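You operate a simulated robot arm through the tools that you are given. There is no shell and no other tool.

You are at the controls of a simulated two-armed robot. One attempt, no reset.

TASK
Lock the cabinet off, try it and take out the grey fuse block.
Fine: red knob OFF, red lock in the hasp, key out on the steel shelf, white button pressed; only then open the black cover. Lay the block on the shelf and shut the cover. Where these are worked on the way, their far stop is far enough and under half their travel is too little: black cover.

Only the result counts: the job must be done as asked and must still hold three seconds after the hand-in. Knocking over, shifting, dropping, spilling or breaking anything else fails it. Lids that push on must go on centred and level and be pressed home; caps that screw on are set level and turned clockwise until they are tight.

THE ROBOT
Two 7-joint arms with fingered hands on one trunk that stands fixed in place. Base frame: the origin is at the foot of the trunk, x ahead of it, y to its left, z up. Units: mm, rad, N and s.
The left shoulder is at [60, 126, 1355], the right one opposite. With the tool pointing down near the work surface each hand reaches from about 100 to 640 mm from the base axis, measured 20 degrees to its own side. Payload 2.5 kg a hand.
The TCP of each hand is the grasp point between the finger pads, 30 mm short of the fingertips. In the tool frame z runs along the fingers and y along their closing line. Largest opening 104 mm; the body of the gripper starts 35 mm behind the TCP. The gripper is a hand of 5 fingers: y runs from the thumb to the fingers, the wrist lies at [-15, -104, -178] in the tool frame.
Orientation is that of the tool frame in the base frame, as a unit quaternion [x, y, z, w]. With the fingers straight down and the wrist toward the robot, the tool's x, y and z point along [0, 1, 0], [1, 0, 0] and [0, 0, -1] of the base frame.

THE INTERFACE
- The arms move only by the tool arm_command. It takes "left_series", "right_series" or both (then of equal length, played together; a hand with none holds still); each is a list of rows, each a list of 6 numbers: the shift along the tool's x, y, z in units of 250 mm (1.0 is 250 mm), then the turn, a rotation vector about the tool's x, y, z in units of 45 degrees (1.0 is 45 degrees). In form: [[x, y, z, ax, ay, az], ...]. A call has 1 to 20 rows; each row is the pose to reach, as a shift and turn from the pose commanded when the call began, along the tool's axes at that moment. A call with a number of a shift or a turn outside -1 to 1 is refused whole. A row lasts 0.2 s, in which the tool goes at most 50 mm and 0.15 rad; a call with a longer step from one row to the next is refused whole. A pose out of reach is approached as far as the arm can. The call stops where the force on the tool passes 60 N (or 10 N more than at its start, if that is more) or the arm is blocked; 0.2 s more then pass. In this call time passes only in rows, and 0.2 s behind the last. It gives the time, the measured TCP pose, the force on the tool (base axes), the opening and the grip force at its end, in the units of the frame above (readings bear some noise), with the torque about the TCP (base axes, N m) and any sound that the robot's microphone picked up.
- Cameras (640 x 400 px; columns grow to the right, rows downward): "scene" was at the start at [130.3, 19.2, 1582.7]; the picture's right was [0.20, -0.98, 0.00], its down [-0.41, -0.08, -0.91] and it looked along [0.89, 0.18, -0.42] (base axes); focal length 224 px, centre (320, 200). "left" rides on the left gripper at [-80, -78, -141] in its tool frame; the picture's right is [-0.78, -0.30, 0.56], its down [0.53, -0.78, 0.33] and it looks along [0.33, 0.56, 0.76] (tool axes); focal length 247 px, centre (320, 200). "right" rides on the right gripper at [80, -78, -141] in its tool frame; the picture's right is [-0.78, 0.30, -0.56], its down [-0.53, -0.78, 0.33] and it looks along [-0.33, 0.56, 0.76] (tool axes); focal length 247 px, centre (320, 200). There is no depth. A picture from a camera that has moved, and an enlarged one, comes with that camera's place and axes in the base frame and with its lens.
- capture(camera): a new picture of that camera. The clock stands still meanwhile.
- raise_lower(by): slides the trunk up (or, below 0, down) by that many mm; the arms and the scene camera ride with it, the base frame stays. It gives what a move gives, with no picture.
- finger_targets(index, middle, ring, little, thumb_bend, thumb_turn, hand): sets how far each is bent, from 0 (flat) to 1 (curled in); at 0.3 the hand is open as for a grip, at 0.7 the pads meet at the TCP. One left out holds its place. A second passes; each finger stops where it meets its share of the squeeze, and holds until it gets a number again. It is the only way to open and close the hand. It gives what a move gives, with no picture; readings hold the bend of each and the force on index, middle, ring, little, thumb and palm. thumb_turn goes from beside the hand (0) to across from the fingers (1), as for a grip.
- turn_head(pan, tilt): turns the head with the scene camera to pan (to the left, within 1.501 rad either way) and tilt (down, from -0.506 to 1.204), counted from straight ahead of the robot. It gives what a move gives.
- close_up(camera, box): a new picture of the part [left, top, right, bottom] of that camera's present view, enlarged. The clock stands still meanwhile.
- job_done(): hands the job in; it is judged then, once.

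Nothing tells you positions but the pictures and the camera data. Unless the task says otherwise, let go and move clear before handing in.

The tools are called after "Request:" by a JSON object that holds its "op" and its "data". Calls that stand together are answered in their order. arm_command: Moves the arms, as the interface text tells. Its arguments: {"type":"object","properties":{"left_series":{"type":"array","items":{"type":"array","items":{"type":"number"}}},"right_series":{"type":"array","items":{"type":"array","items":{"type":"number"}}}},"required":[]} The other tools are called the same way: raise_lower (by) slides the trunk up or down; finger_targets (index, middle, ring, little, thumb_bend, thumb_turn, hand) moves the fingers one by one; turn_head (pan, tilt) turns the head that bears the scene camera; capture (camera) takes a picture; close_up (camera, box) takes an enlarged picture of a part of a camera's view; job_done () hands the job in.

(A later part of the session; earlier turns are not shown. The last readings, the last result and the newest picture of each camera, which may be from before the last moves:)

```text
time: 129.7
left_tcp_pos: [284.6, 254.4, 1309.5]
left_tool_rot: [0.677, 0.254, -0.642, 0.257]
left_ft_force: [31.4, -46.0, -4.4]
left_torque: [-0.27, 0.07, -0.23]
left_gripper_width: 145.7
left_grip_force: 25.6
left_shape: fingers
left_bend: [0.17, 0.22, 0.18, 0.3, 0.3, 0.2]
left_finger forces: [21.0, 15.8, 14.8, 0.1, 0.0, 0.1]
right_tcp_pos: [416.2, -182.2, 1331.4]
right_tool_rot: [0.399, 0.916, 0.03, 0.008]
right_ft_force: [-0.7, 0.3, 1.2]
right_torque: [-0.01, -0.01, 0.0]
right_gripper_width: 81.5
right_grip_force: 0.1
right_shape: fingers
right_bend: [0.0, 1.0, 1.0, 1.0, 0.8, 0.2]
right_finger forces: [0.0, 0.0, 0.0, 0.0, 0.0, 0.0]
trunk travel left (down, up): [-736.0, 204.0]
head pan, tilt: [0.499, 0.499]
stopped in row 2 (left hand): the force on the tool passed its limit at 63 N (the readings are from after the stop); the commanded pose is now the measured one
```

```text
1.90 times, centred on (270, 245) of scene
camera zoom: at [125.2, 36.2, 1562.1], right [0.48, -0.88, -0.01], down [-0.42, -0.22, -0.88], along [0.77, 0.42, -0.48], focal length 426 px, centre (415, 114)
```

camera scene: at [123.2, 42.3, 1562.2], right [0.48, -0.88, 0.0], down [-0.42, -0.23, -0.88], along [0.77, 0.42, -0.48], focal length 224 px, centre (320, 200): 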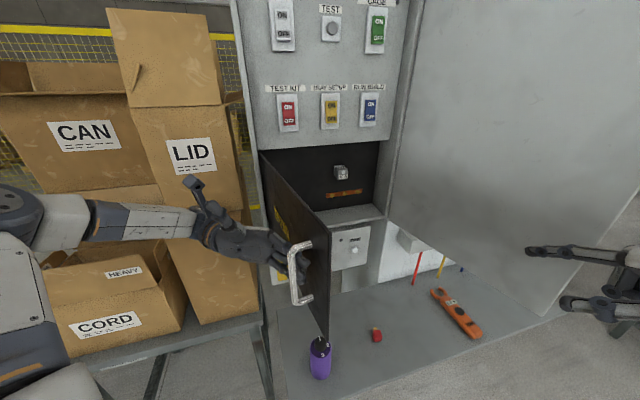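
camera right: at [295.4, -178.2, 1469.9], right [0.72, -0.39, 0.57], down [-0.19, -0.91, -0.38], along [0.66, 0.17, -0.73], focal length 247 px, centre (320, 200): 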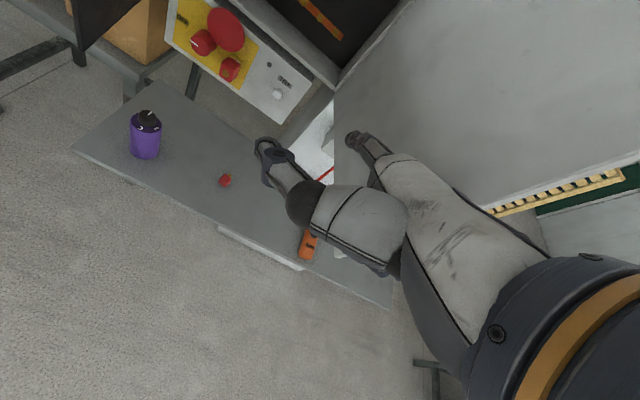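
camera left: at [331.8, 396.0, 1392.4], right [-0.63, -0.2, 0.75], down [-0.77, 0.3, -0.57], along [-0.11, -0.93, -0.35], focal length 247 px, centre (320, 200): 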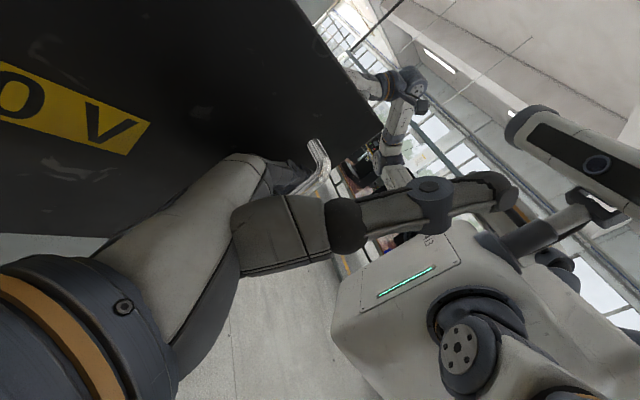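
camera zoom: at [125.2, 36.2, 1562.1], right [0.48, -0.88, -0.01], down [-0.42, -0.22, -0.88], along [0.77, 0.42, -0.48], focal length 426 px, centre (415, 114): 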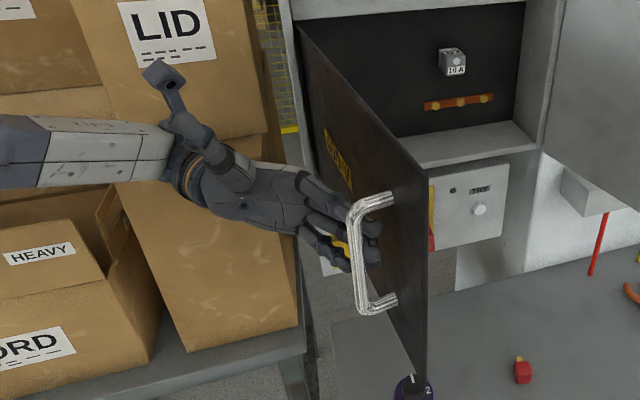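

That is the far stop. I'll relax the pull, flatten the fingers and withdraw the hand to the left, leaving the cover open.

Request:
{"op": "arm_command", "data": {"left_series": [[0.001, 0.05, 0.008, -0.055, 0, 0]]}}

Request:
{"op": "finger_targets", "data": {"hand": "left", "index": 0, "middle": 0, "ring": 0, "little": 0}}

Request:
{"op": "arm_command", "data": {"left_series": [[0, -0.079, -0.061, 0, 0, 0], [0, -0.158, -0.122, 0, 0, 0], [0, -0.237, -0.183, 0, 0, 0], [0, -0.316, -0.244, 0, 0, 0]]}}

Request:
{"op": "capture", "data": {"camera": "scene"}}

```text
time: 130.1
left_tcp_pos: [287.3, 249.6, 1307.7]
left_tool_rot: [0.671, 0.265, -0.638, 0.271]
left_ft_force: [20.7, -18.2, 0.0]
left_torque: [-0.25, -0.04, 0.42]
left_gripper_width: 142.5
left_grip_force: 15.5
left_shape: fingers
left_bend: [0.2, 0.25, 0.22, 0.3, 0.3, 0.2]
left_finger forces: [14.9, 7.3, 7.9, 0.1, 0.0, 0.0]
right_tcp_pos: [415.3, -178.0, 1332.9]
right_tool_rot: [0.398, 0.917, 0.028, 0.009]
right_ft_force: [-0.5, -0.6, 0.6]
right_torque: [0.01, 0.02, 0.0]
right_gripper_width: 82.0
right_grip_force: 0.1
right_shape: fingers
right_bend: [0.0, 1.0, 1.0, 1.0, 0.8, 0.2]
right_finger forces: [0.0, 0.1, 0.0, 0.1, 0.0, 0.0]
trunk travel left (down, up): [-736.0, 204.0]
head pan, tilt: [0.499, 0.499]
```

```text
time: 131.1
left_tcp_pos: [283.8, 253.0, 1310.4]
left_tool_rot: [0.672, 0.259, -0.638, 0.271]
left_ft_force: [0.2, -0.5, 1.1]
left_torque: [0.03, 0.0, 0.0]
left_gripper_width: 151.0
left_grip_force: 0.0
left_shape: fingers
left_bend: [0.0, 0.0, 0.0, 0.0, 0.3, 0.2]
left_finger forces: [0.0, 0.2, 0.0, 0.0, 0.0, 0.0]
right_tcp_pos: [412.2, -174.9, 1335.3]
right_tool_rot: [0.399, 0.917, 0.028, 0.011]
right_ft_force: [0.3, 0.7, -1.4]
right_torque: [-0.02, -0.03, 0.02]
right_gripper_width: 81.4
right_grip_force: 0.1
right_shape: fingers
right_bend: [0.0, 1.0, 1.0, 1.0, 0.8, 0.2]
right_finger forces: [0.1, 0.0, 0.0, 0.0, 0.0, 0.1]
trunk travel left (down, up): [-736.0, 204.0]
head pan, tilt: [0.499, 0.499]
```

```text
time: 132.1
left_tcp_pos: [274.5, 339.2, 1309.3]
left_tool_rot: [0.672, 0.26, -0.638, 0.271]
left_ft_force: [-0.2, 0.1, 0.0]
left_torque: [0.0, 0.01, 0.01]
left_gripper_width: 150.9
left_grip_force: 0.1
left_shape: fingers
left_bend: [0.0, 0.0, 0.0, 0.0, 0.3, 0.2]
left_finger forces: [0.1, 0.0, 0.0, 0.0, 0.0, 0.0]
left hand out of reach, approached as far as the arm can: row 4
right_tcp_pos: [410.3, -176.9, 1333.8]
right_tool_rot: [0.399, 0.916, 0.029, 0.011]
right_ft_force: [-0.2, 0.6, 0.1]
right_torque: [-0.02, 0.0, 0.02]
right_gripper_width: 81.3
right_grip_force: 0.0
right_shape: fingers
right_bend: [0.0, 1.0, 1.0, 1.0, 0.8, 0.2]
right_finger forces: [0.0, 0.0, 0.0, 0.0, 0.0, 0.0]
trunk travel left (down, up): [-736.0, 204.0]
head pan, tilt: [0.499, 0.499]
```

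```text
taken
camera scene: at [119.7, 44.3, 1562.5], right [0.48, -0.88, 0.0], down [-0.42, -0.23, -0.88], along [0.77, 0.42, -0.48], focal length 224 px, centre (320, 200)
```

scene: 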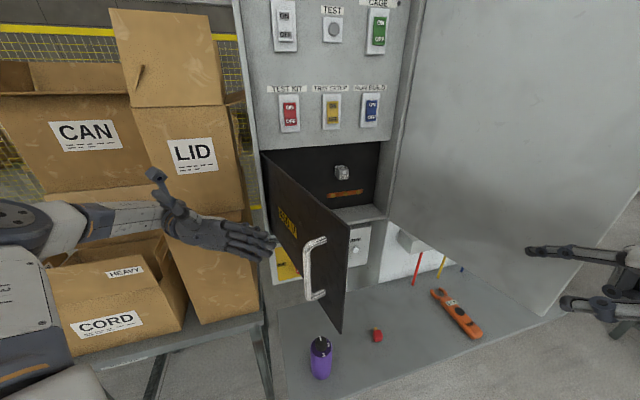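

The cover eased back slightly. I'll wait a moment and check whether it stays put.

Request:
{"op": "arm_command", "data": {"left_series": [[0, 0, 0, 0, 0, 0], [0, 0, 0, 0, 0, 0], [0, 0, 0, 0, 0, 0], [0, 0, 0, 0, 0, 0], [0, 0, 0, 0, 0, 0]]}}

Request:
{"op": "capture", "data": {"camera": "scene"}}

Request:
{"op": "close_up", "data": {"camera": "scene", "box": [310, 140, 390, 215]}}

```text
time: 133.3
left_tcp_pos: [273.3, 339.5, 1308.6]
left_tool_rot: [0.672, 0.261, -0.638, 0.27]
left_ft_force: [0.8, 0.8, -0.5]
left_torque: [0.02, -0.01, 0.02]
left_gripper_width: 150.7
left_grip_force: 0.0
left_shape: fingers
left_bend: [0.0, 0.0, 0.0, 0.0, 0.3, 0.2]
left_finger forces: [0.0, 0.0, 0.0, 0.0, 0.0, 0.0]
right_tcp_pos: [411.4, -176.3, 1334.0]
right_tool_rot: [0.398, 0.917, 0.028, 0.011]
right_ft_force: [0.7, 1.0, -0.5]
right_torque: [0.01, -0.01, -0.01]
right_gripper_width: 81.9
right_grip_force: 0.0
right_shape: fingers
right_bend: [0.0, 1.0, 1.0, 1.0, 0.8, 0.2]
right_finger forces: [0.0, 0.0, 0.0, 0.0, 0.1, 0.0]
trunk travel left (down, up): [-736.0, 204.0]
head pan, tilt: [0.499, 0.499]
```

```text
taken
camera scene: at [119.8, 44.5, 1562.5], right [0.48, -0.88, 0.0], down [-0.42, -0.23, -0.88], along [0.77, 0.42, -0.48], focal length 224 px, centre (320, 200)
```

scene: 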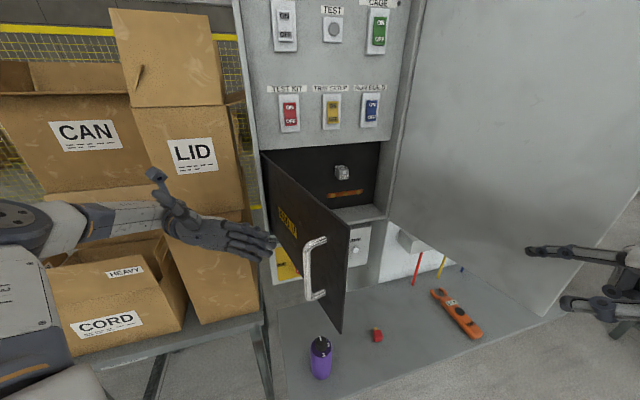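

```text
5.33 times, centred on (350, 178) of scene
camera zoom: at [119.8, 44.5, 1562.5], right [0.48, -0.88, 0.0], down [-0.42, -0.23, -0.88], along [0.77, 0.42, -0.48], focal length 1194 px, centre (160, 320)
```

zoom: 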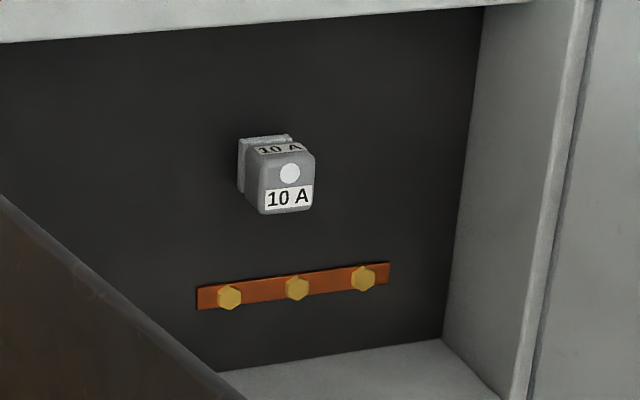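

The cover is holding at around 70°, past half of its travel. I need the block's exact position, so I'll lower the trunk for a second viewpoint.

Request:
{"op": "raise_lower", "data": {"by": -200}}

Request:
{"op": "capture", "data": {"camera": "scene"}}

Request:
{"op": "close_up", "data": {"camera": "scene", "box": [300, 60, 400, 140]}}

```text
time: 135.4
left_tcp_pos: [273.8, 338.9, 1109.6]
left_tool_rot: [0.672, 0.26, -0.639, 0.27]
left_ft_force: [0.5, -1.2, 0.3]
left_torque: [-0.03, 0.04, -0.02]
left_gripper_width: 150.6
left_grip_force: 0.1
left_shape: fingers
left_bend: [0.0, 0.0, 0.0, 0.0, 0.3, 0.2]
left_finger forces: [0.1, 0.0, 0.0, 0.0, 0.1, 0.0]
right_tcp_pos: [412.6, -175.9, 1134.7]
right_tool_rot: [0.399, 0.917, 0.028, 0.011]
right_ft_force: [-0.8, -0.4, 0.2]
right_torque: [0.01, 0.01, 0.0]
right_gripper_width: 81.7
right_grip_force: 0.0
right_shape: fingers
right_bend: [0.0, 1.0, 1.0, 1.0, 0.8, 0.2]
right_finger forces: [0.0, 0.1, 0.0, 0.0, 0.0, 0.0]
trunk travel left (down, up): [-536.0, 404.0]
head pan, tilt: [0.499, 0.499]
```

```text
taken
camera scene: at [119.7, 44.4, 1362.5], right [0.48, -0.88, 0.0], down [-0.42, -0.23, -0.88], along [0.77, 0.42, -0.48], focal length 224 px, centre (320, 200)
```

scene: 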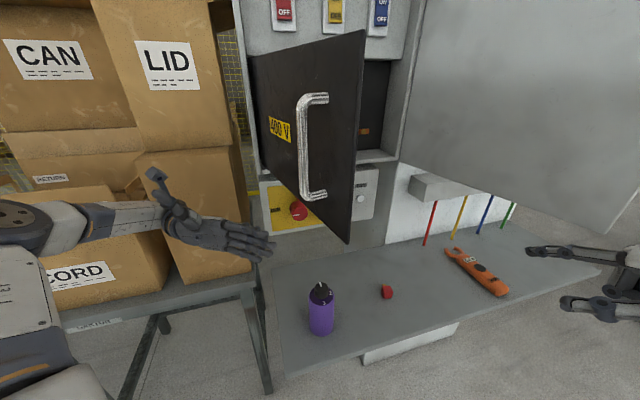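

```text
5.00 times, centred on (350, 100) of scene
camera zoom: at [119.7, 44.4, 1362.5], right [0.48, -0.88, 0.0], down [-0.42, -0.23, -0.88], along [0.77, 0.42, -0.48], focal length 1120 px, centre (170, 700)
```

zoom: 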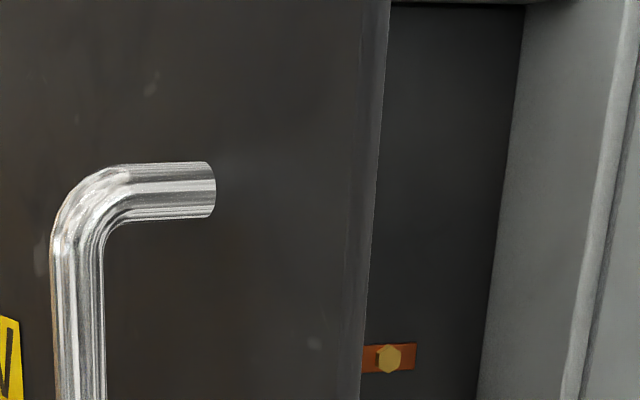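

Block front is at about (706, 282, 1308). The right arm can't reach that far and the open cover blocks the left arm's direct line, so the left hand must pass under the cover and come up on its right side. I'll fold the left hand compact and start swinging it round.

Request:
{"op": "finger_targets", "data": {"hand": "left", "index": 0.6, "middle": 0.6, "ring": 0.6, "little": 0.6, "thumb_bend": 0.5, "thumb_turn": 1}}

Request:
{"op": "arm_command", "data": {"left_series": [[0.005, 0.032, -0.012, -0.1663, 0.0052, -0.0064], [0.01, 0.064, -0.024, -0.3326, 0.0103, -0.0128], [0.015, 0.097, -0.037, -0.4989, 0.0155, -0.0192], [0.019, 0.129, -0.049, -0.6652, 0.0207, -0.0256], [0.024, 0.161, -0.061, -0.8315, 0.0258, -0.032], [0.029, 0.193, -0.073, -0.9978, 0.031, -0.0384]]}}

Request:
{"op": "capture", "data": {"camera": "scene"}}

```text
time: 136.4
left_tcp_pos: [272.9, 339.4, 1109.1]
left_tool_rot: [0.672, 0.26, -0.639, 0.27]
left_ft_force: [0.1, -1.4, 0.3]
left_torque: [0.02, 0.01, 0.0]
left_gripper_width: 39.4
left_grip_force: 0.1
left_shape: fingers
left_bend: [0.6, 0.6, 0.6, 0.6, 0.5, 1.0]
left_finger forces: [0.1, 0.0, 0.1, 0.0, 0.0, 0.1]
right_tcp_pos: [411.9, -175.8, 1134.5]
right_tool_rot: [0.399, 0.917, 0.027, 0.01]
right_ft_force: [-0.5, 0.4, -0.3]
right_torque: [0.02, -0.05, 0.03]
right_gripper_width: 81.7
right_grip_force: 0.1
right_shape: fingers
right_bend: [0.0, 1.0, 1.0, 1.0, 0.8, 0.2]
right_finger forces: [0.0, 0.1, 0.0, 0.1, 0.1, 0.0]
trunk travel left (down, up): [-536.0, 404.0]
head pan, tilt: [0.499, 0.499]
```

```text
time: 137.8
left_tcp_pos: [322.8, 306.1, 1083.7]
left_tool_rot: [-0.493, -0.468, 0.526, -0.512]
left_ft_force: [0.3, 0.3, -0.2]
left_torque: [-0.01, 0.0, 0.01]
left_gripper_width: 39.3
left_grip_force: 0.1
left_shape: fingers
left_bend: [0.6, 0.6, 0.6, 0.6, 0.5, 1.0]
left_finger forces: [0.0, 0.0, 0.0, 0.0, 0.0, 0.0]
right_tcp_pos: [411.0, -175.7, 1133.9]
right_tool_rot: [0.398, 0.917, 0.028, 0.011]
right_ft_force: [1.5, 0.3, -0.3]
right_torque: [0.01, 0.03, 0.02]
right_gripper_width: 81.7
right_grip_force: 0.1
right_shape: fingers
right_bend: [0.0, 1.0, 1.0, 1.0, 0.8, 0.2]
right_finger forces: [0.0, 0.0, 0.0, 0.0, 0.1, 0.1]
trunk travel left (down, up): [-536.0, 404.0]
head pan, tilt: [0.499, 0.499]
```

```text
taken
camera scene: at [119.7, 44.4, 1362.5], right [0.48, -0.88, 0.0], down [-0.42, -0.23, -0.88], along [0.77, 0.42, -0.48], focal length 224 px, centre (320, 200)
```

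scene: 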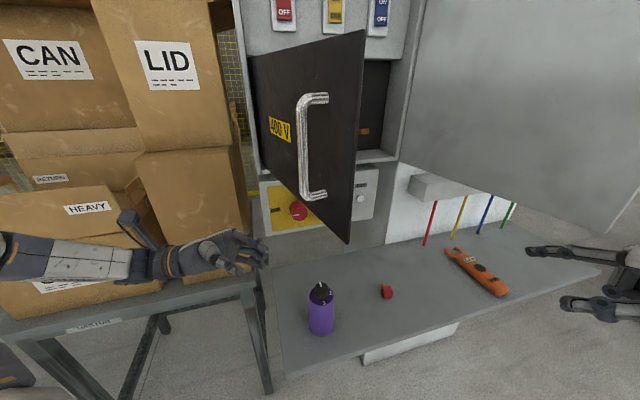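

Going under would put the wrist camera into the cover's bottom edge, so over the top is safer. I'll raise the trunk to lift both hands above the cover.

Request:
{"op": "raise_lower", "data": {"by": 400}}

Request:
{"op": "capture", "data": {"camera": "scene"}}

Request:
{"op": "capture", "data": {"camera": "right"}}

```text
time: 141.7
left_tcp_pos: [323.7, 305.9, 1487.3]
left_tool_rot: [-0.498, -0.462, 0.522, -0.516]
left_ft_force: [-0.2, 0.3, 0.3]
left_torque: [-0.02, 0.03, -0.03]
left_gripper_width: 39.3
left_grip_force: 0.1
left_shape: fingers
left_bend: [0.6, 0.6, 0.6, 0.6, 0.5, 1.0]
left_finger forces: [0.0, 0.0, 0.0, 0.1, 0.0, 0.1]
right_tcp_pos: [412.0, -176.2, 1534.8]
right_tool_rot: [0.398, 0.917, 0.027, 0.011]
right_ft_force: [0.0, -0.6, 0.6]
right_torque: [-0.04, 0.02, -0.02]
right_gripper_width: 81.7
right_grip_force: 0.0
right_shape: fingers
right_bend: [0.0, 1.0, 1.0, 1.0, 0.8, 0.2]
right_finger forces: [0.0, 0.0, 0.0, 0.0, 0.0, 0.0]
trunk travel left (down, up): [-936.0, 4.0]
head pan, tilt: [0.499, 0.499]
```

```text
taken
camera scene: at [119.8, 44.5, 1762.4], right [0.48, -0.88, 0.0], down [-0.42, -0.23, -0.88], along [0.77, 0.42, -0.48], focal length 224 px, centre (320, 200)
```

scene: 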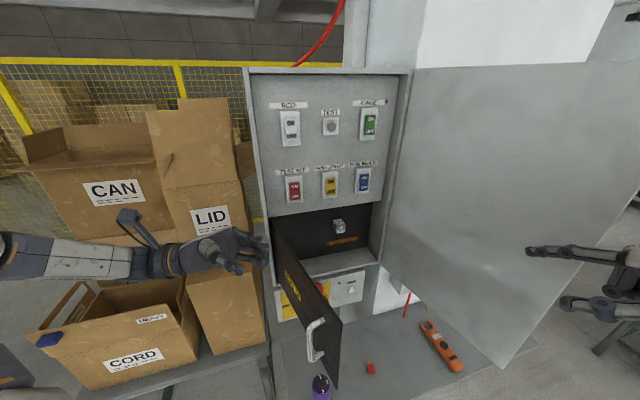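

```text
taken
camera right: at [292.3, -176.2, 1671.0], right [0.72, -0.39, 0.57], down [-0.19, -0.91, -0.38], along [0.67, 0.17, -0.73], focal length 247 px, centre (320, 200)
```

right: 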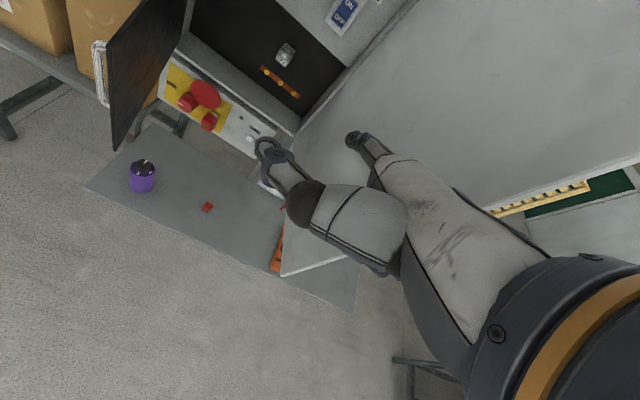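

Both cameras see the block now. I'll zoom in and triangulate it.

Request:
{"op": "close_up", "data": {"camera": "scene", "box": [315, 205, 375, 250]}}

Request:
{"op": "close_up", "data": {"camera": "right", "box": [250, 30, 320, 105]}}

Request:
{"op": "close_up", "data": {"camera": "right", "box": [80, 0, 320, 180]}}

```text
8.89 times, centred on (345, 228) of scene
camera zoom: at [119.8, 44.5, 1762.4], right [0.48, -0.88, 0.0], down [-0.42, -0.23, -0.88], along [0.77, 0.42, -0.48], focal length 1990 px, centre (98, -44)
```

zoom: 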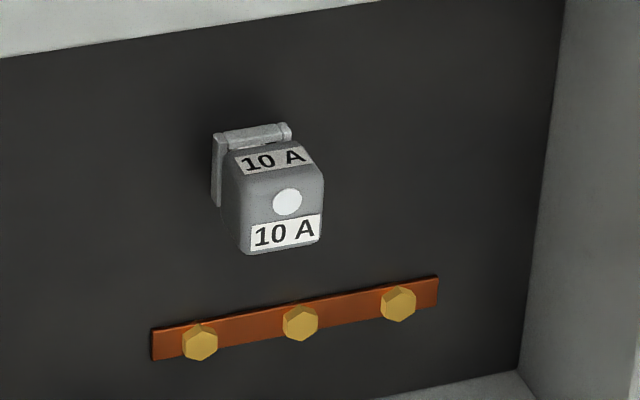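

```text
5.33 times, centred on (285, 68) of right
camera zoom: at [292.3, -176.2, 1671.0], right [0.72, -0.39, 0.57], down [-0.19, -0.91, -0.38], along [0.67, 0.17, -0.73], focal length 1317 px, centre (507, 907)
```

zoom: 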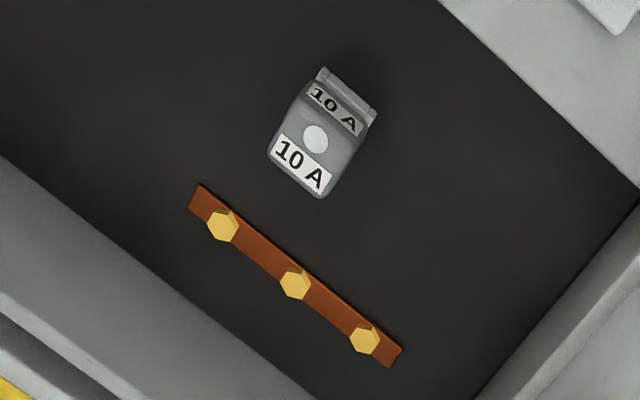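

```text
2.22 times, centred on (200, 90) of right
camera zoom: at [292.3, -176.2, 1671.0], right [0.72, -0.39, 0.57], down [-0.19, -0.91, -0.38], along [0.67, 0.17, -0.73], focal length 549 px, centre (587, 444)
```

zoom: 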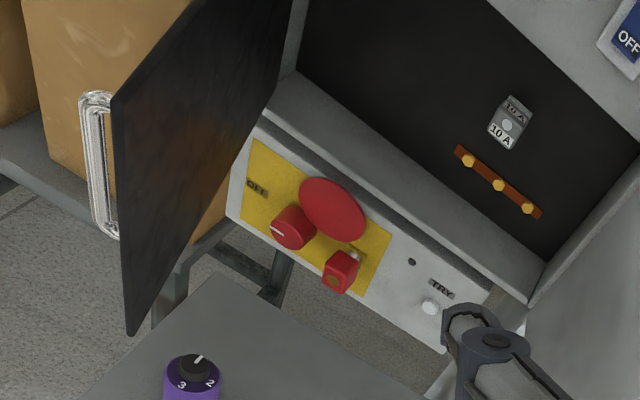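

Block front centre is refined to about (698, 278, 1310), 32 mm square. I'll swing the left hand over the top of the cover to its right side, turning it to face inward.

Request:
{"op": "arm_command", "data": {"left_series": [[0.005, 0.072, 0.034, -0.1661, 0.0053, 0.0129], [0.01, 0.145, 0.068, -0.3323, 0.0105, 0.0257], [0.015, 0.217, 0.103, -0.4984, 0.0158, 0.0386], [0.02, 0.289, 0.137, -0.6645, 0.0211, 0.0515], [0.025, 0.362, 0.171, -0.8307, 0.0263, 0.0643], [0.03, 0.434, 0.205, -0.9968, 0.0316, 0.0772]]}}

Request:
{"op": "capture", "data": {"camera": "scene"}}

```text
time: 142.1
left_tcp_pos: [344.9, 289.5, 1483.1]
left_tool_rot: [0.456, 0.494, -0.493, 0.553]
left_ft_force: [-0.1, 0.2, 0.8]
left_torque: [0.04, 0.0, -0.01]
left_gripper_width: 38.9
left_grip_force: 0.1
left_shape: fingers
left_bend: [0.6, 0.6, 0.6, 0.6, 0.5, 1.0]
left_finger forces: [0.1, 0.0, 0.0, 0.0, 0.0, 0.1]
right_tcp_pos: [413.6, -177.4, 1534.2]
right_tool_rot: [0.399, 0.917, 0.027, 0.01]
right_ft_force: [0.9, 0.1, -0.4]
right_torque: [-0.03, -0.04, -0.02]
right_gripper_width: 81.4
right_grip_force: 0.0
right_shape: fingers
right_bend: [0.0, 1.0, 1.0, 1.0, 0.8, 0.2]
right_finger forces: [0.1, 0.1, 0.0, 0.0, 0.0, 0.0]
trunk travel left (down, up): [-936.0, 4.0]
head pan, tilt: [0.499, 0.499]
stopped in row 2 (left hand): the arm was blocked; the commanded pose is now the measured one
```

```text
taken
camera scene: at [119.8, 44.0, 1762.5], right [0.48, -0.88, 0.0], down [-0.42, -0.23, -0.88], along [0.77, 0.42, -0.48], focal length 224 px, centre (320, 200)
```

scene: 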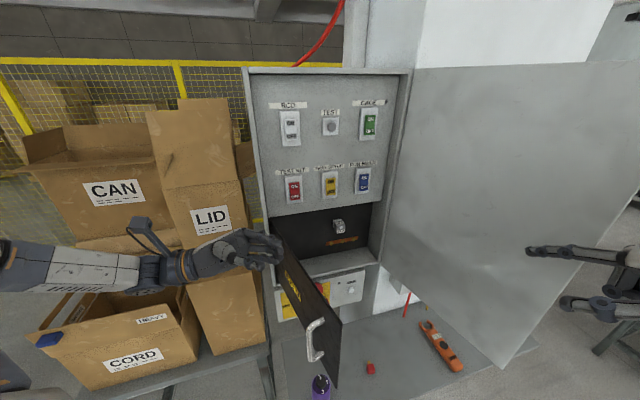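

Blocked by a joint limit rather than an object. I'll roll back through the tool-down pose, which turns more freely, while moving over the cover.

Request:
{"op": "arm_command", "data": {"left_series": [[0.002, 0.036, 0.044, 0, 0.1667, 0], [0.003, 0.072, 0.088, 0, 0.3333, 0], [0.005, 0.108, 0.132, 0, 0.5, 0], [0.006, 0.144, 0.175, 0, 0.6667, 0], [0.008, 0.18, 0.219, 0, 0.8333, 0], [0.009, 0.216, 0.263, 0, 1, 0]]}}

Request:
{"op": "capture", "data": {"camera": "scene"}}

```text
time: 143.1
left_tcp_pos: [382.8, 233.6, 1476.7]
left_tool_rot: [0.529, 0.561, -0.434, 0.466]
left_ft_force: [-0.6, 0.0, -0.2]
left_torque: [0.01, 0.03, -0.04]
left_gripper_width: 39.3
left_grip_force: 0.0
left_shape: fingers
left_bend: [0.6, 0.6, 0.6, 0.6, 0.5, 1.0]
left_finger forces: [0.0, 0.0, 0.0, 0.0, 0.0, 0.1]
right_tcp_pos: [411.7, -176.3, 1534.1]
right_tool_rot: [0.399, 0.916, 0.028, 0.01]
right_ft_force: [0.2, -0.2, 0.4]
right_torque: [0.0, -0.03, 0.0]
right_gripper_width: 81.6
right_grip_force: 0.0
right_shape: fingers
right_bend: [0.0, 1.0, 1.0, 1.0, 0.8, 0.2]
right_finger forces: [0.0, 0.0, 0.0, 0.1, 0.1, 0.0]
trunk travel left (down, up): [-936.0, 4.0]
head pan, tilt: [0.499, 0.499]
stopped in row 4 (left hand): the arm was blocked; the commanded pose is now the measured one
```

```text
taken
camera scene: at [120.0, 43.9, 1762.5], right [0.48, -0.88, 0.0], down [-0.42, -0.23, -0.88], along [0.77, 0.42, -0.48], focal length 224 px, centre (320, 200)
```

scene: 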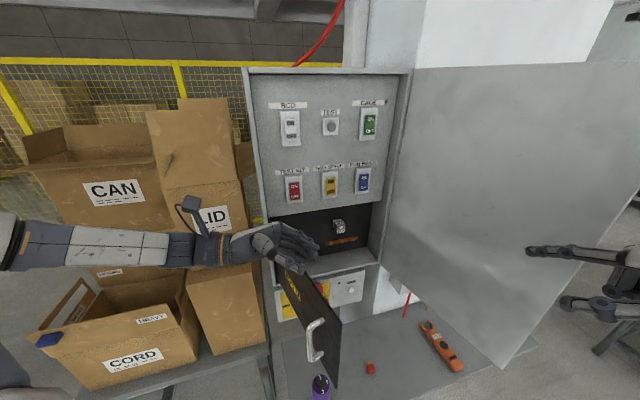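

I'll translate first without turning, to where this roll worked before.

Request:
{"op": "arm_command", "data": {"left_series": [[-0.022, 0.096, 0.063, 0, 0, 0], [-0.044, 0.192, 0.127, 0, 0, 0], [-0.065, 0.288, 0.19, 0, 0, 0], [-0.087, 0.384, 0.253, 0, 0, 0]]}}

Request:
{"op": "arm_command", "data": {"left_series": [[0, 0, 0, -0.06, 0.1667, 0], [0, 0, 0, -0.12, 0.3333, 0], [0, 0, 0, -0.18, 0.5, 0], [0, 0, 0, -0.24, 0.6667, 0], [0, 0, 0, -0.3, 0.8333, 0]]}}

Request:
{"op": "capture", "data": {"camera": "scene"}}

```text
time: 144.1
left_tcp_pos: [483.2, 173.3, 1486.0]
left_tool_rot: [0.53, 0.562, -0.433, 0.465]
left_ft_force: [-0.9, -0.1, -0.9]
left_torque: [0.02, 0.01, 0.02]
left_gripper_width: 39.0
left_grip_force: 0.0
left_shape: fingers
left_bend: [0.6, 0.6, 0.6, 0.6, 0.5, 1.0]
left_finger forces: [0.0, 0.0, 0.1, 0.1, 0.1, 0.0]
right_tcp_pos: [413.8, -177.3, 1533.7]
right_tool_rot: [0.399, 0.917, 0.027, 0.01]
right_ft_force: [-0.7, 0.5, -0.6]
right_torque: [0.02, 0.0, -0.04]
right_gripper_width: 81.6
right_grip_force: 0.0
right_shape: fingers
right_bend: [0.0, 1.0, 1.0, 1.0, 0.8, 0.2]
right_finger forces: [0.1, 0.1, 0.0, 0.1, 0.1, 0.1]
trunk travel left (down, up): [-936.0, 4.0]
head pan, tilt: [0.499, 0.499]
```

```text
time: 145.3
left_tcp_pos: [481.6, 174.0, 1486.5]
left_tool_rot: [0.583, 0.727, -0.171, 0.319]
left_ft_force: [0.5, 0.8, 0.3]
left_torque: [0.0, -0.03, 0.0]
left_gripper_width: 39.3
left_grip_force: 0.1
left_shape: fingers
left_bend: [0.6, 0.6, 0.6, 0.6, 0.5, 1.0]
left_finger forces: [0.1, 0.0, 0.0, 0.0, 0.0, 0.0]
right_tcp_pos: [411.2, -176.6, 1534.6]
right_tool_rot: [0.398, 0.917, 0.028, 0.011]
right_ft_force: [-0.3, -0.3, 0.1]
right_torque: [-0.03, -0.02, 0.0]
right_gripper_width: 81.6
right_grip_force: 0.0
right_shape: fingers
right_bend: [0.0, 1.0, 1.0, 1.0, 0.8, 0.2]
right_finger forces: [0.1, 0.0, 0.0, 0.0, 0.0, 0.1]
trunk travel left (down, up): [-936.0, 4.0]
head pan, tilt: [0.499, 0.499]
```

```text
taken
camera scene: at [119.6, 44.0, 1762.5], right [0.48, -0.88, 0.0], down [-0.42, -0.23, -0.88], along [0.77, 0.42, -0.48], focal length 224 px, centre (320, 200)
```

scene: 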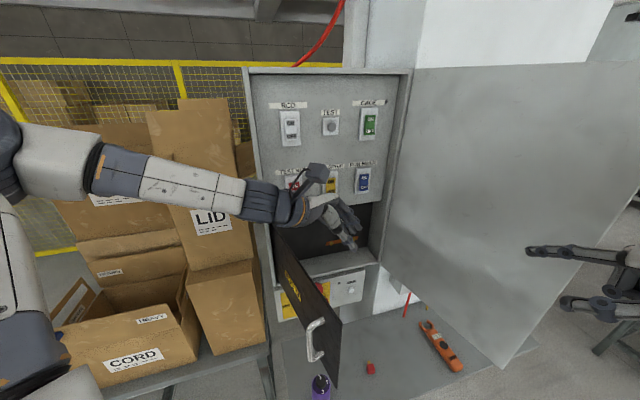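

The hand is now on the right side, above the cover. I'll turn it in three steps to point in at the block, with thumb left and fingers right.

Request:
{"op": "arm_command", "data": {"left_series": [[0, 0, 0, -0.0165, 0.1233, 0.0879], [0, 0, 0, -0.0331, 0.2465, 0.1757], [0, 0, 0, -0.0496, 0.3698, 0.2636], [0, 0, 0, -0.0661, 0.4931, 0.3515], [0, 0, 0, -0.0827, 0.6163, 0.4393], [0, 0, 0, -0.0992, 0.7396, 0.5272]]}}

Request:
{"op": "arm_command", "data": {"left_series": [[0, 0, 0, -0.0165, 0.1233, 0.0879], [0, 0, 0, -0.0331, 0.2465, 0.1757], [0, 0, 0, -0.0496, 0.3698, 0.2636], [0, 0, 0, -0.0661, 0.4931, 0.3515], [0, 0, 0, -0.0827, 0.6163, 0.4393], [0, 0, 0, -0.0992, 0.7396, 0.5272]]}}

Request:
{"op": "capture", "data": {"camera": "scene"}}

```text
time: 146.7
left_tcp_pos: [483.2, 173.8, 1487.5]
left_tool_rot: [0.73, 0.66, 0.098, 0.148]
left_ft_force: [0.5, -0.4, 0.7]
left_torque: [-0.01, 0.02, -0.02]
left_gripper_width: 39.0
left_grip_force: 0.0
left_shape: fingers
left_bend: [0.6, 0.6, 0.6, 0.6, 0.5, 1.0]
left_finger forces: [0.0, 0.0, 0.1, 0.1, 0.0, 0.0]
right_tcp_pos: [412.0, -178.1, 1534.6]
right_tool_rot: [0.399, 0.917, 0.027, 0.012]
right_ft_force: [0.7, 0.1, 0.2]
right_torque: [-0.01, 0.01, 0.02]
right_gripper_width: 81.6
right_grip_force: 0.1
right_shape: fingers
right_bend: [0.0, 1.0, 1.0, 1.0, 0.8, 0.2]
right_finger forces: [0.0, 0.0, 0.1, 0.1, 0.1, 0.0]
trunk travel left (down, up): [-936.0, 4.0]
head pan, tilt: [0.499, 0.499]
```

```text
time: 148.1
left_tcp_pos: [482.2, 172.6, 1486.6]
left_tool_rot: [0.784, 0.508, 0.353, -0.04]
left_ft_force: [0.7, -0.3, 0.5]
left_torque: [-0.01, 0.01, 0.01]
left_gripper_width: 39.3
left_grip_force: 0.1
left_shape: fingers
left_bend: [0.6, 0.6, 0.6, 0.6, 0.5, 1.0]
left_finger forces: [0.0, 0.0, 0.1, 0.0, 0.0, 0.0]
right_tcp_pos: [411.9, -176.5, 1535.8]
right_tool_rot: [0.399, 0.917, 0.027, 0.011]
right_ft_force: [-0.3, -0.2, -0.1]
right_torque: [0.01, 0.01, 0.0]
right_gripper_width: 81.8
right_grip_force: 0.0
right_shape: fingers
right_bend: [0.0, 1.0, 1.0, 1.0, 0.8, 0.2]
right_finger forces: [0.0, 0.0, 0.0, 0.0, 0.0, 0.1]
trunk travel left (down, up): [-936.0, 4.0]
head pan, tilt: [0.499, 0.499]
```

```text
taken
camera scene: at [119.9, 44.1, 1762.5], right [0.48, -0.88, 0.0], down [-0.42, -0.23, -0.88], along [0.77, 0.42, -0.48], focal length 224 px, centre (320, 200)
```

scene: 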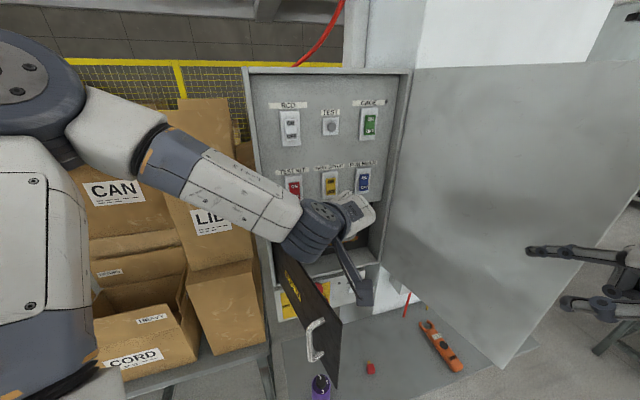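

Good: the elbow is high and the forearm slopes down over the cover. Third step of the turn.

Request:
{"op": "arm_command", "data": {"left_series": [[0, 0, 0, -0.0165, 0.1233, 0.0879], [0, 0, 0, -0.0331, 0.2465, 0.1757], [0, 0, 0, -0.0496, 0.3698, 0.2636], [0, 0, 0, -0.0661, 0.4931, 0.3515], [0, 0, 0, -0.0827, 0.6163, 0.4393], [0, 0, 0, -0.0992, 0.7396, 0.5272]]}}

Request:
{"op": "capture", "data": {"camera": "scene"}}

Request:
{"op": "capture", "data": {"camera": "left"}}

```text
time: 149.5
left_tcp_pos: [481.9, 174.4, 1485.6]
left_tool_rot: [0.738, 0.292, 0.566, -0.225]
left_ft_force: [0.4, 0.1, 0.9]
left_torque: [0.01, -0.02, -0.02]
left_gripper_width: 39.2
left_grip_force: 0.2
left_shape: fingers
left_bend: [0.6, 0.6, 0.6, 0.6, 0.5, 1.0]
left_finger forces: [0.0, 0.0, 0.0, 0.1, 0.0, 0.1]
right_tcp_pos: [412.2, -175.8, 1534.4]
right_tool_rot: [0.398, 0.917, 0.027, 0.011]
right_ft_force: [-0.2, -0.1, 0.5]
right_torque: [-0.01, -0.01, -0.01]
right_gripper_width: 81.8
right_grip_force: 0.1
right_shape: fingers
right_bend: [0.0, 1.0, 1.0, 1.0, 0.8, 0.2]
right_finger forces: [0.1, 0.1, 0.1, 0.0, 0.1, 0.0]
trunk travel left (down, up): [-936.0, 4.0]
head pan, tilt: [0.499, 0.499]
```

```text
taken
camera scene: at [120.0, 44.4, 1762.5], right [0.48, -0.88, 0.0], down [-0.42, -0.23, -0.88], along [0.77, 0.42, -0.48], focal length 224 px, centre (320, 200)
```

scene: 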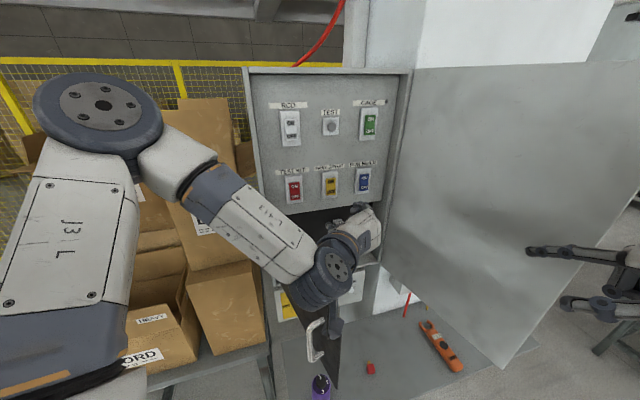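

```text
taken
camera left: at [315.2, 123.4, 1447.2], right [0.04, 0.45, -0.89], down [-0.2, 0.88, 0.43], along [0.98, 0.16, 0.12], focal length 247 px, centre (320, 200)
```

left: 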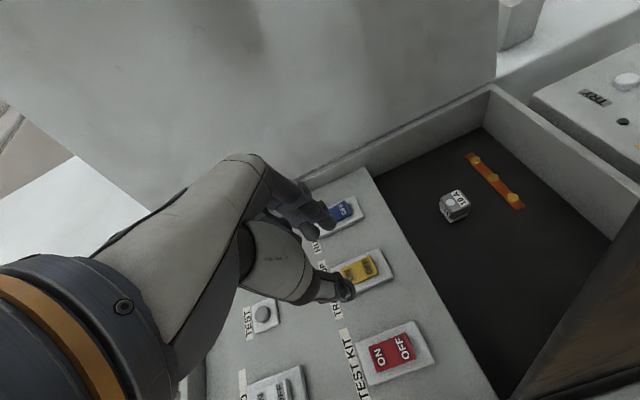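

The pose is ideal and the left camera sees the block. The cover should be nudged back to its stop for clearance, so I'll lower slightly and push its inner face left with this hand.

Request:
{"op": "raise_lower", "data": {"by": -100}}

Request:
{"op": "capture", "data": {"camera": "scene"}}

Request:
{"op": "capture", "data": {"camera": "right"}}

```text
time: 150.8
left_tcp_pos: [482.1, 173.6, 1386.7]
left_tool_rot: [0.738, 0.292, 0.566, -0.223]
left_ft_force: [0.1, 0.2, -0.3]
left_torque: [-0.01, 0.03, 0.01]
left_gripper_width: 39.0
left_grip_force: 0.2
left_shape: fingers
left_bend: [0.6, 0.6, 0.6, 0.6, 0.5, 1.0]
left_finger forces: [0.0, 0.0, 0.1, 0.0, 0.0, 0.0]
right_tcp_pos: [412.8, -176.3, 1435.3]
right_tool_rot: [0.398, 0.917, 0.027, 0.013]
right_ft_force: [-0.3, 0.2, 0.4]
right_torque: [-0.01, -0.03, -0.01]
right_gripper_width: 81.5
right_grip_force: 0.1
right_shape: fingers
right_bend: [0.0, 1.0, 1.0, 1.0, 0.8, 0.2]
right_finger forces: [0.1, 0.0, 0.0, 0.1, 0.0, 0.0]
trunk travel left (down, up): [-836.0, 104.0]
head pan, tilt: [0.499, 0.499]
```

```text
taken
camera scene: at [119.7, 44.5, 1662.5], right [0.48, -0.88, 0.0], down [-0.42, -0.23, -0.88], along [0.77, 0.42, -0.48], focal length 224 px, centre (320, 200)
```

scene: 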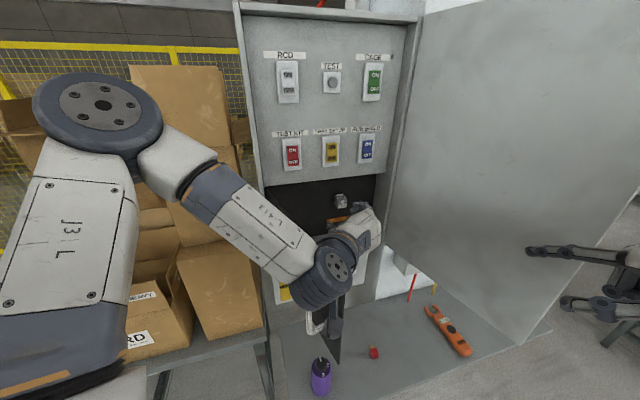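

```text
taken
camera right: at [292.2, -176.2, 1571.1], right [0.72, -0.39, 0.57], down [-0.19, -0.91, -0.38], along [0.67, 0.17, -0.73], focal length 247 px, centre (320, 200)
```

right: 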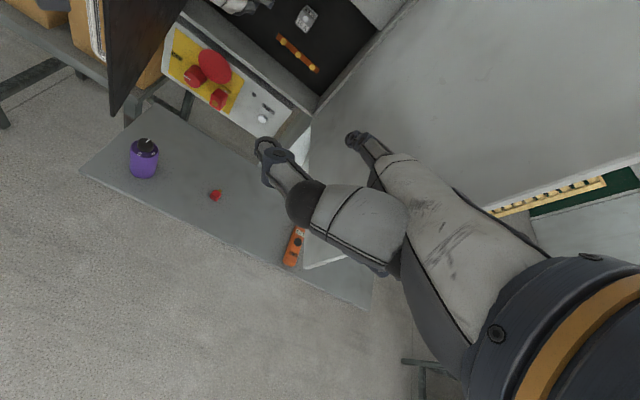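

I'll sweep the hand left against the cover's inner face to bring it to the stop.

Request:
{"op": "arm_command", "data": {"left_series": [[-0.007, -0.071, -0.025, 0, 0, 0], [-0.013, -0.142, -0.05, 0, 0, 0], [-0.02, -0.212, -0.074, 0, 0, 0], [-0.027, -0.283, -0.099, 0, 0, 0]]}}

Request:
{"op": "capture", "data": {"camera": "right"}}

Request:
{"op": "capture", "data": {"camera": "left"}}

```text
time: 151.8
left_tcp_pos: [454.8, 199.6, 1387.1]
left_tool_rot: [0.738, 0.293, 0.565, -0.224]
left_ft_force: [1.0, -0.2, 0.2]
left_torque: [0.01, 0.02, 0.0]
left_gripper_width: 39.1
left_grip_force: 0.0
left_shape: fingers
left_bend: [0.6, 0.6, 0.6, 0.6, 0.5, 1.0]
left_finger forces: [0.0, 0.0, 0.0, 0.1, 0.0, 0.0]
left hand out of reach, approached as far as the arm can: row 2, 3, 4
right_tcp_pos: [412.1, -176.1, 1433.6]
right_tool_rot: [0.398, 0.917, 0.027, 0.012]
right_ft_force: [0.2, -0.2, 0.1]
right_torque: [-0.02, 0.0, 0.0]
right_gripper_width: 81.9
right_grip_force: 0.1
right_shape: fingers
right_bend: [0.0, 1.0, 1.0, 1.0, 0.8, 0.2]
right_finger forces: [0.1, 0.1, 0.1, 0.0, 0.0, 0.0]
trunk travel left (down, up): [-836.0, 104.0]
head pan, tilt: [0.499, 0.499]
```

```text
taken
camera right: at [292.1, -176.1, 1571.1], right [0.72, -0.39, 0.57], down [-0.19, -0.91, -0.38], along [0.67, 0.17, -0.73], focal length 247 px, centre (320, 200)
```

right: 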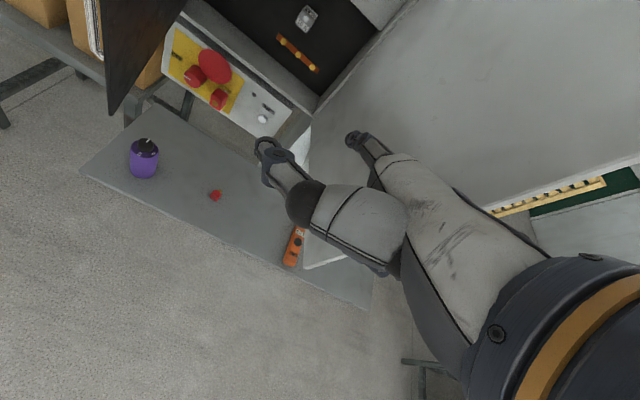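

```text
taken
camera left: at [287.8, 148.6, 1348.4], right [0.04, 0.44, -0.89], down [-0.2, 0.88, 0.43], along [0.98, 0.16, 0.12], focal length 247 px, centre (320, 200)
```

left: 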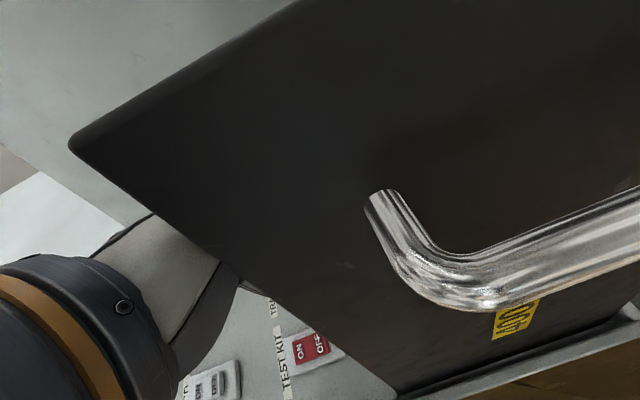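

The left camera is now looking at the cover's outer face, so part of the hand is over the cover's edge. I'll zoom in to see the clearances before moving on.

Request:
{"op": "close_up", "data": {"camera": "scene", "box": [230, 160, 410, 370]}}

Request:
{"op": "close_up", "data": {"camera": "right", "box": [60, 0, 340, 170]}}

```text
1.90 times, centred on (320, 265) of scene
camera zoom: at [119.6, 44.6, 1662.5], right [0.48, -0.88, 0.0], down [-0.42, -0.23, -0.88], along [0.77, 0.42, -0.48], focal length 426 px, centre (320, 76)
```

zoom: 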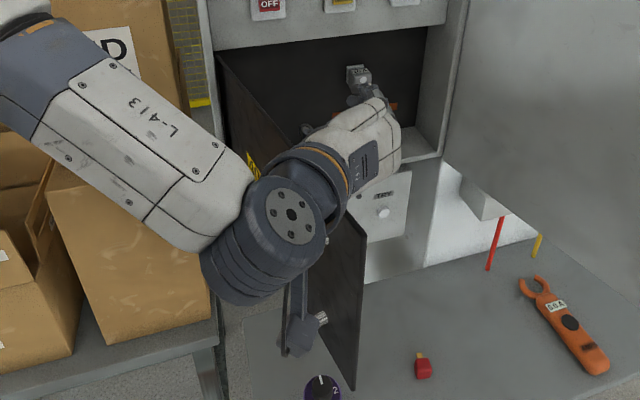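

```text
2.29 times, centred on (200, 85) of right
camera zoom: at [292.1, -176.1, 1571.1], right [0.72, -0.39, 0.57], down [-0.19, -0.91, -0.38], along [0.67, 0.17, -0.73], focal length 564 px, centre (594, 463)
```

zoom: 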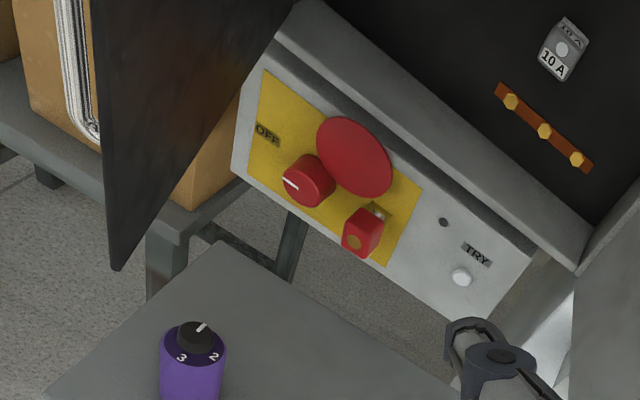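

The camera bracket is on the cover's left side, so I need to lift, cross fully to the right, and then come down. I'll raise and move over.

Request:
{"op": "raise_lower", "data": {"by": 100}}

Request:
{"op": "arm_command", "data": {"left_series": [[0.028, 0.115, 0.105, 0, 0, 0], [0.056, 0.23, 0.209, 0, 0, 0], [0.084, 0.346, 0.314, 0, 0, 0], [0.112, 0.461, 0.418, 0, 0, 0], [0.14, 0.576, 0.523, 0, 0, 0]]}}

Request:
{"op": "capture", "data": {"camera": "scene"}}

Request:
{"op": "capture", "data": {"camera": "left"}}

```text
time: 153.1
left_tcp_pos: [455.1, 198.4, 1488.0]
left_tool_rot: [0.739, 0.291, 0.565, -0.224]
left_ft_force: [0.1, -0.3, -0.7]
left_torque: [-0.01, 0.01, 0.04]
left_gripper_width: 39.1
left_grip_force: 0.1
left_shape: fingers
left_bend: [0.6, 0.6, 0.6, 0.6, 0.5, 1.0]
left_finger forces: [0.0, 0.0, 0.1, 0.0, 0.0, 0.0]
right_tcp_pos: [411.6, -175.8, 1534.2]
right_tool_rot: [0.399, 0.917, 0.027, 0.011]
right_ft_force: [0.6, -0.6, 0.4]
right_torque: [0.0, -0.06, 0.0]
right_gripper_width: 81.5
right_grip_force: 0.1
right_shape: fingers
right_bend: [0.0, 1.0, 1.0, 1.0, 0.8, 0.2]
right_finger forces: [0.0, 0.0, 0.1, 0.0, 0.0, 0.1]
trunk travel left (down, up): [-936.0, 4.0]
head pan, tilt: [0.499, 0.499]
```

```text
time: 154.3
left_tcp_pos: [654.2, 187.4, 1486.8]
left_tool_rot: [0.739, 0.293, 0.564, -0.224]
left_ft_force: [0.2, 0.6, 0.5]
left_torque: [-0.01, -0.01, -0.01]
left_gripper_width: 39.2
left_grip_force: 0.0
left_shape: fingers
left_bend: [0.6, 0.6, 0.6, 0.6, 0.5, 1.0]
left_finger forces: [0.0, 0.0, 0.0, 0.0, 0.0, 0.0]
right_tcp_pos: [412.1, -175.9, 1533.0]
right_tool_rot: [0.399, 0.917, 0.028, 0.011]
right_ft_force: [0.7, -0.2, 0.2]
right_torque: [-0.02, -0.01, -0.01]
right_gripper_width: 81.4
right_grip_force: 0.1
right_shape: fingers
right_bend: [0.0, 1.0, 1.0, 1.0, 0.8, 0.2]
right_finger forces: [0.1, 0.1, 0.0, 0.0, 0.1, 0.0]
trunk travel left (down, up): [-936.0, 4.0]
head pan, tilt: [0.499, 0.499]
```

```text
taken
camera scene: at [120.9, 44.7, 1762.4], right [0.48, -0.88, 0.0], down [-0.42, -0.23, -0.88], along [0.77, 0.42, -0.48], focal length 224 px, centre (320, 200)
```

scene: 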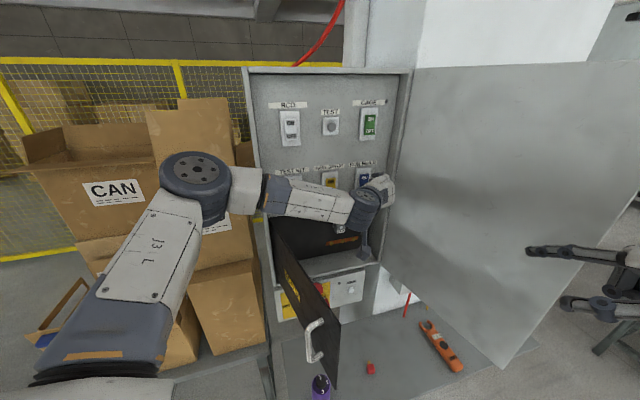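

```text
taken
camera left: at [487.2, 136.3, 1448.2], right [0.04, 0.44, -0.89], down [-0.2, 0.88, 0.43], along [0.98, 0.16, 0.12], focal length 247 px, centre (320, 200)
```

left: 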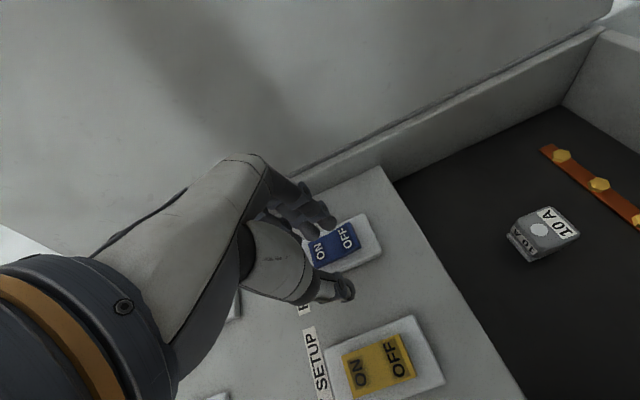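

The fingers are close to the blue breaker, so I'll pull straight back first and only then come down beside the cover.

Request:
{"op": "arm_command", "data": {"left_series": [[-0.025, -0.142, -0.094, 0, 0, 0], [-0.112, -0.142, -0.071, 0, 0, 0], [-0.199, -0.141, -0.048, 0, 0, 0], [-0.286, -0.141, -0.025, 0, 0, 0], [-0.373, -0.141, -0.001, 0, 0, 0], [-0.464, -0.141, 0.023, 0, 0, 0], [-0.555, -0.141, 0.048, 0, 0, 0]]}}

Request:
{"op": "capture", "data": {"camera": "scene"}}

Request:
{"op": "capture", "data": {"camera": "left"}}

Request:
{"op": "capture", "data": {"camera": "right"}}

```text
time: 155.9
left_tcp_pos: [592.0, 216.0, 1376.6]
left_tool_rot: [0.738, 0.293, 0.565, -0.223]
left_ft_force: [0.1, -0.5, 0.2]
left_torque: [0.01, -0.03, 0.02]
left_gripper_width: 39.4
left_grip_force: 0.1
left_shape: fingers
left_bend: [0.6, 0.6, 0.6, 0.6, 0.5, 1.0]
left_finger forces: [0.0, 0.0, 0.0, 0.0, 0.1, 0.1]
left hand out of reach, approached as far as the arm can: row 5, 6, 7
right_tcp_pos: [412.0, -176.4, 1534.7]
right_tool_rot: [0.398, 0.917, 0.027, 0.011]
right_ft_force: [0.6, 0.9, -0.5]
right_torque: [-0.04, 0.01, 0.01]
right_gripper_width: 81.8
right_grip_force: 0.1
right_shape: fingers
right_bend: [0.0, 1.0, 1.0, 1.0, 0.8, 0.2]
right_finger forces: [0.1, 0.0, 0.0, 0.1, 0.0, 0.0]
trunk travel left (down, up): [-936.0, 4.0]
head pan, tilt: [0.499, 0.499]
```

```text
taken
camera scene: at [120.1, 44.5, 1762.4], right [0.48, -0.88, 0.0], down [-0.42, -0.23, -0.88], along [0.77, 0.42, -0.48], focal length 224 px, centre (320, 200)
```

scene: 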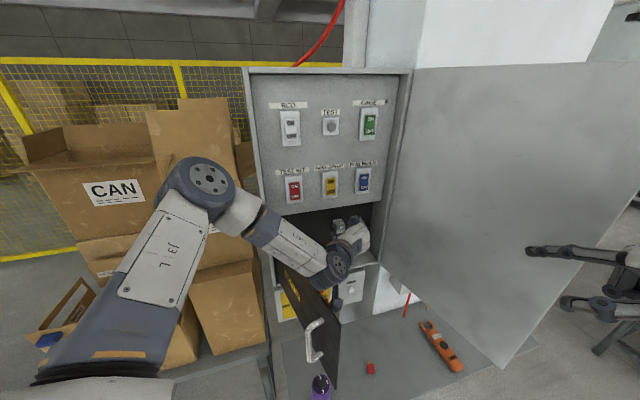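

```text
taken
camera left: at [425.4, 166.1, 1337.8], right [0.04, 0.44, -0.9], down [-0.2, 0.88, 0.43], along [0.98, 0.16, 0.12], focal length 247 px, centre (320, 200)
```

left: 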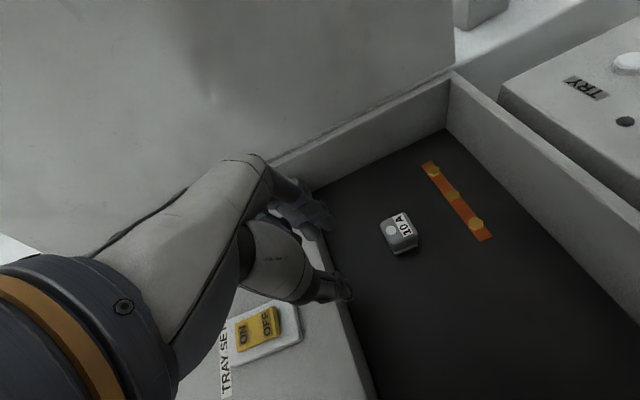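

```text
taken
camera right: at [292.6, -176.2, 1671.0], right [0.72, -0.39, 0.57], down [-0.19, -0.91, -0.38], along [0.67, 0.17, -0.73], focal length 247 px, centre (320, 200)
```

right: 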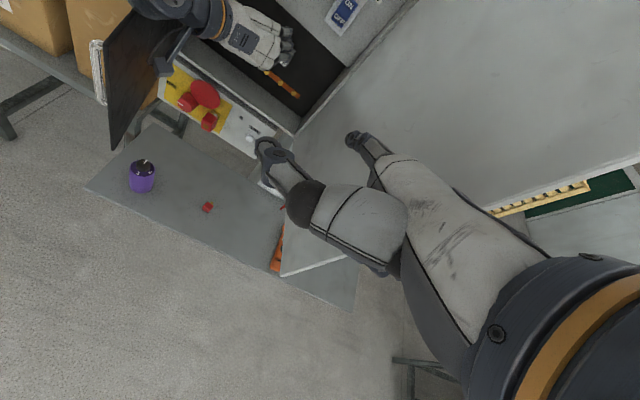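

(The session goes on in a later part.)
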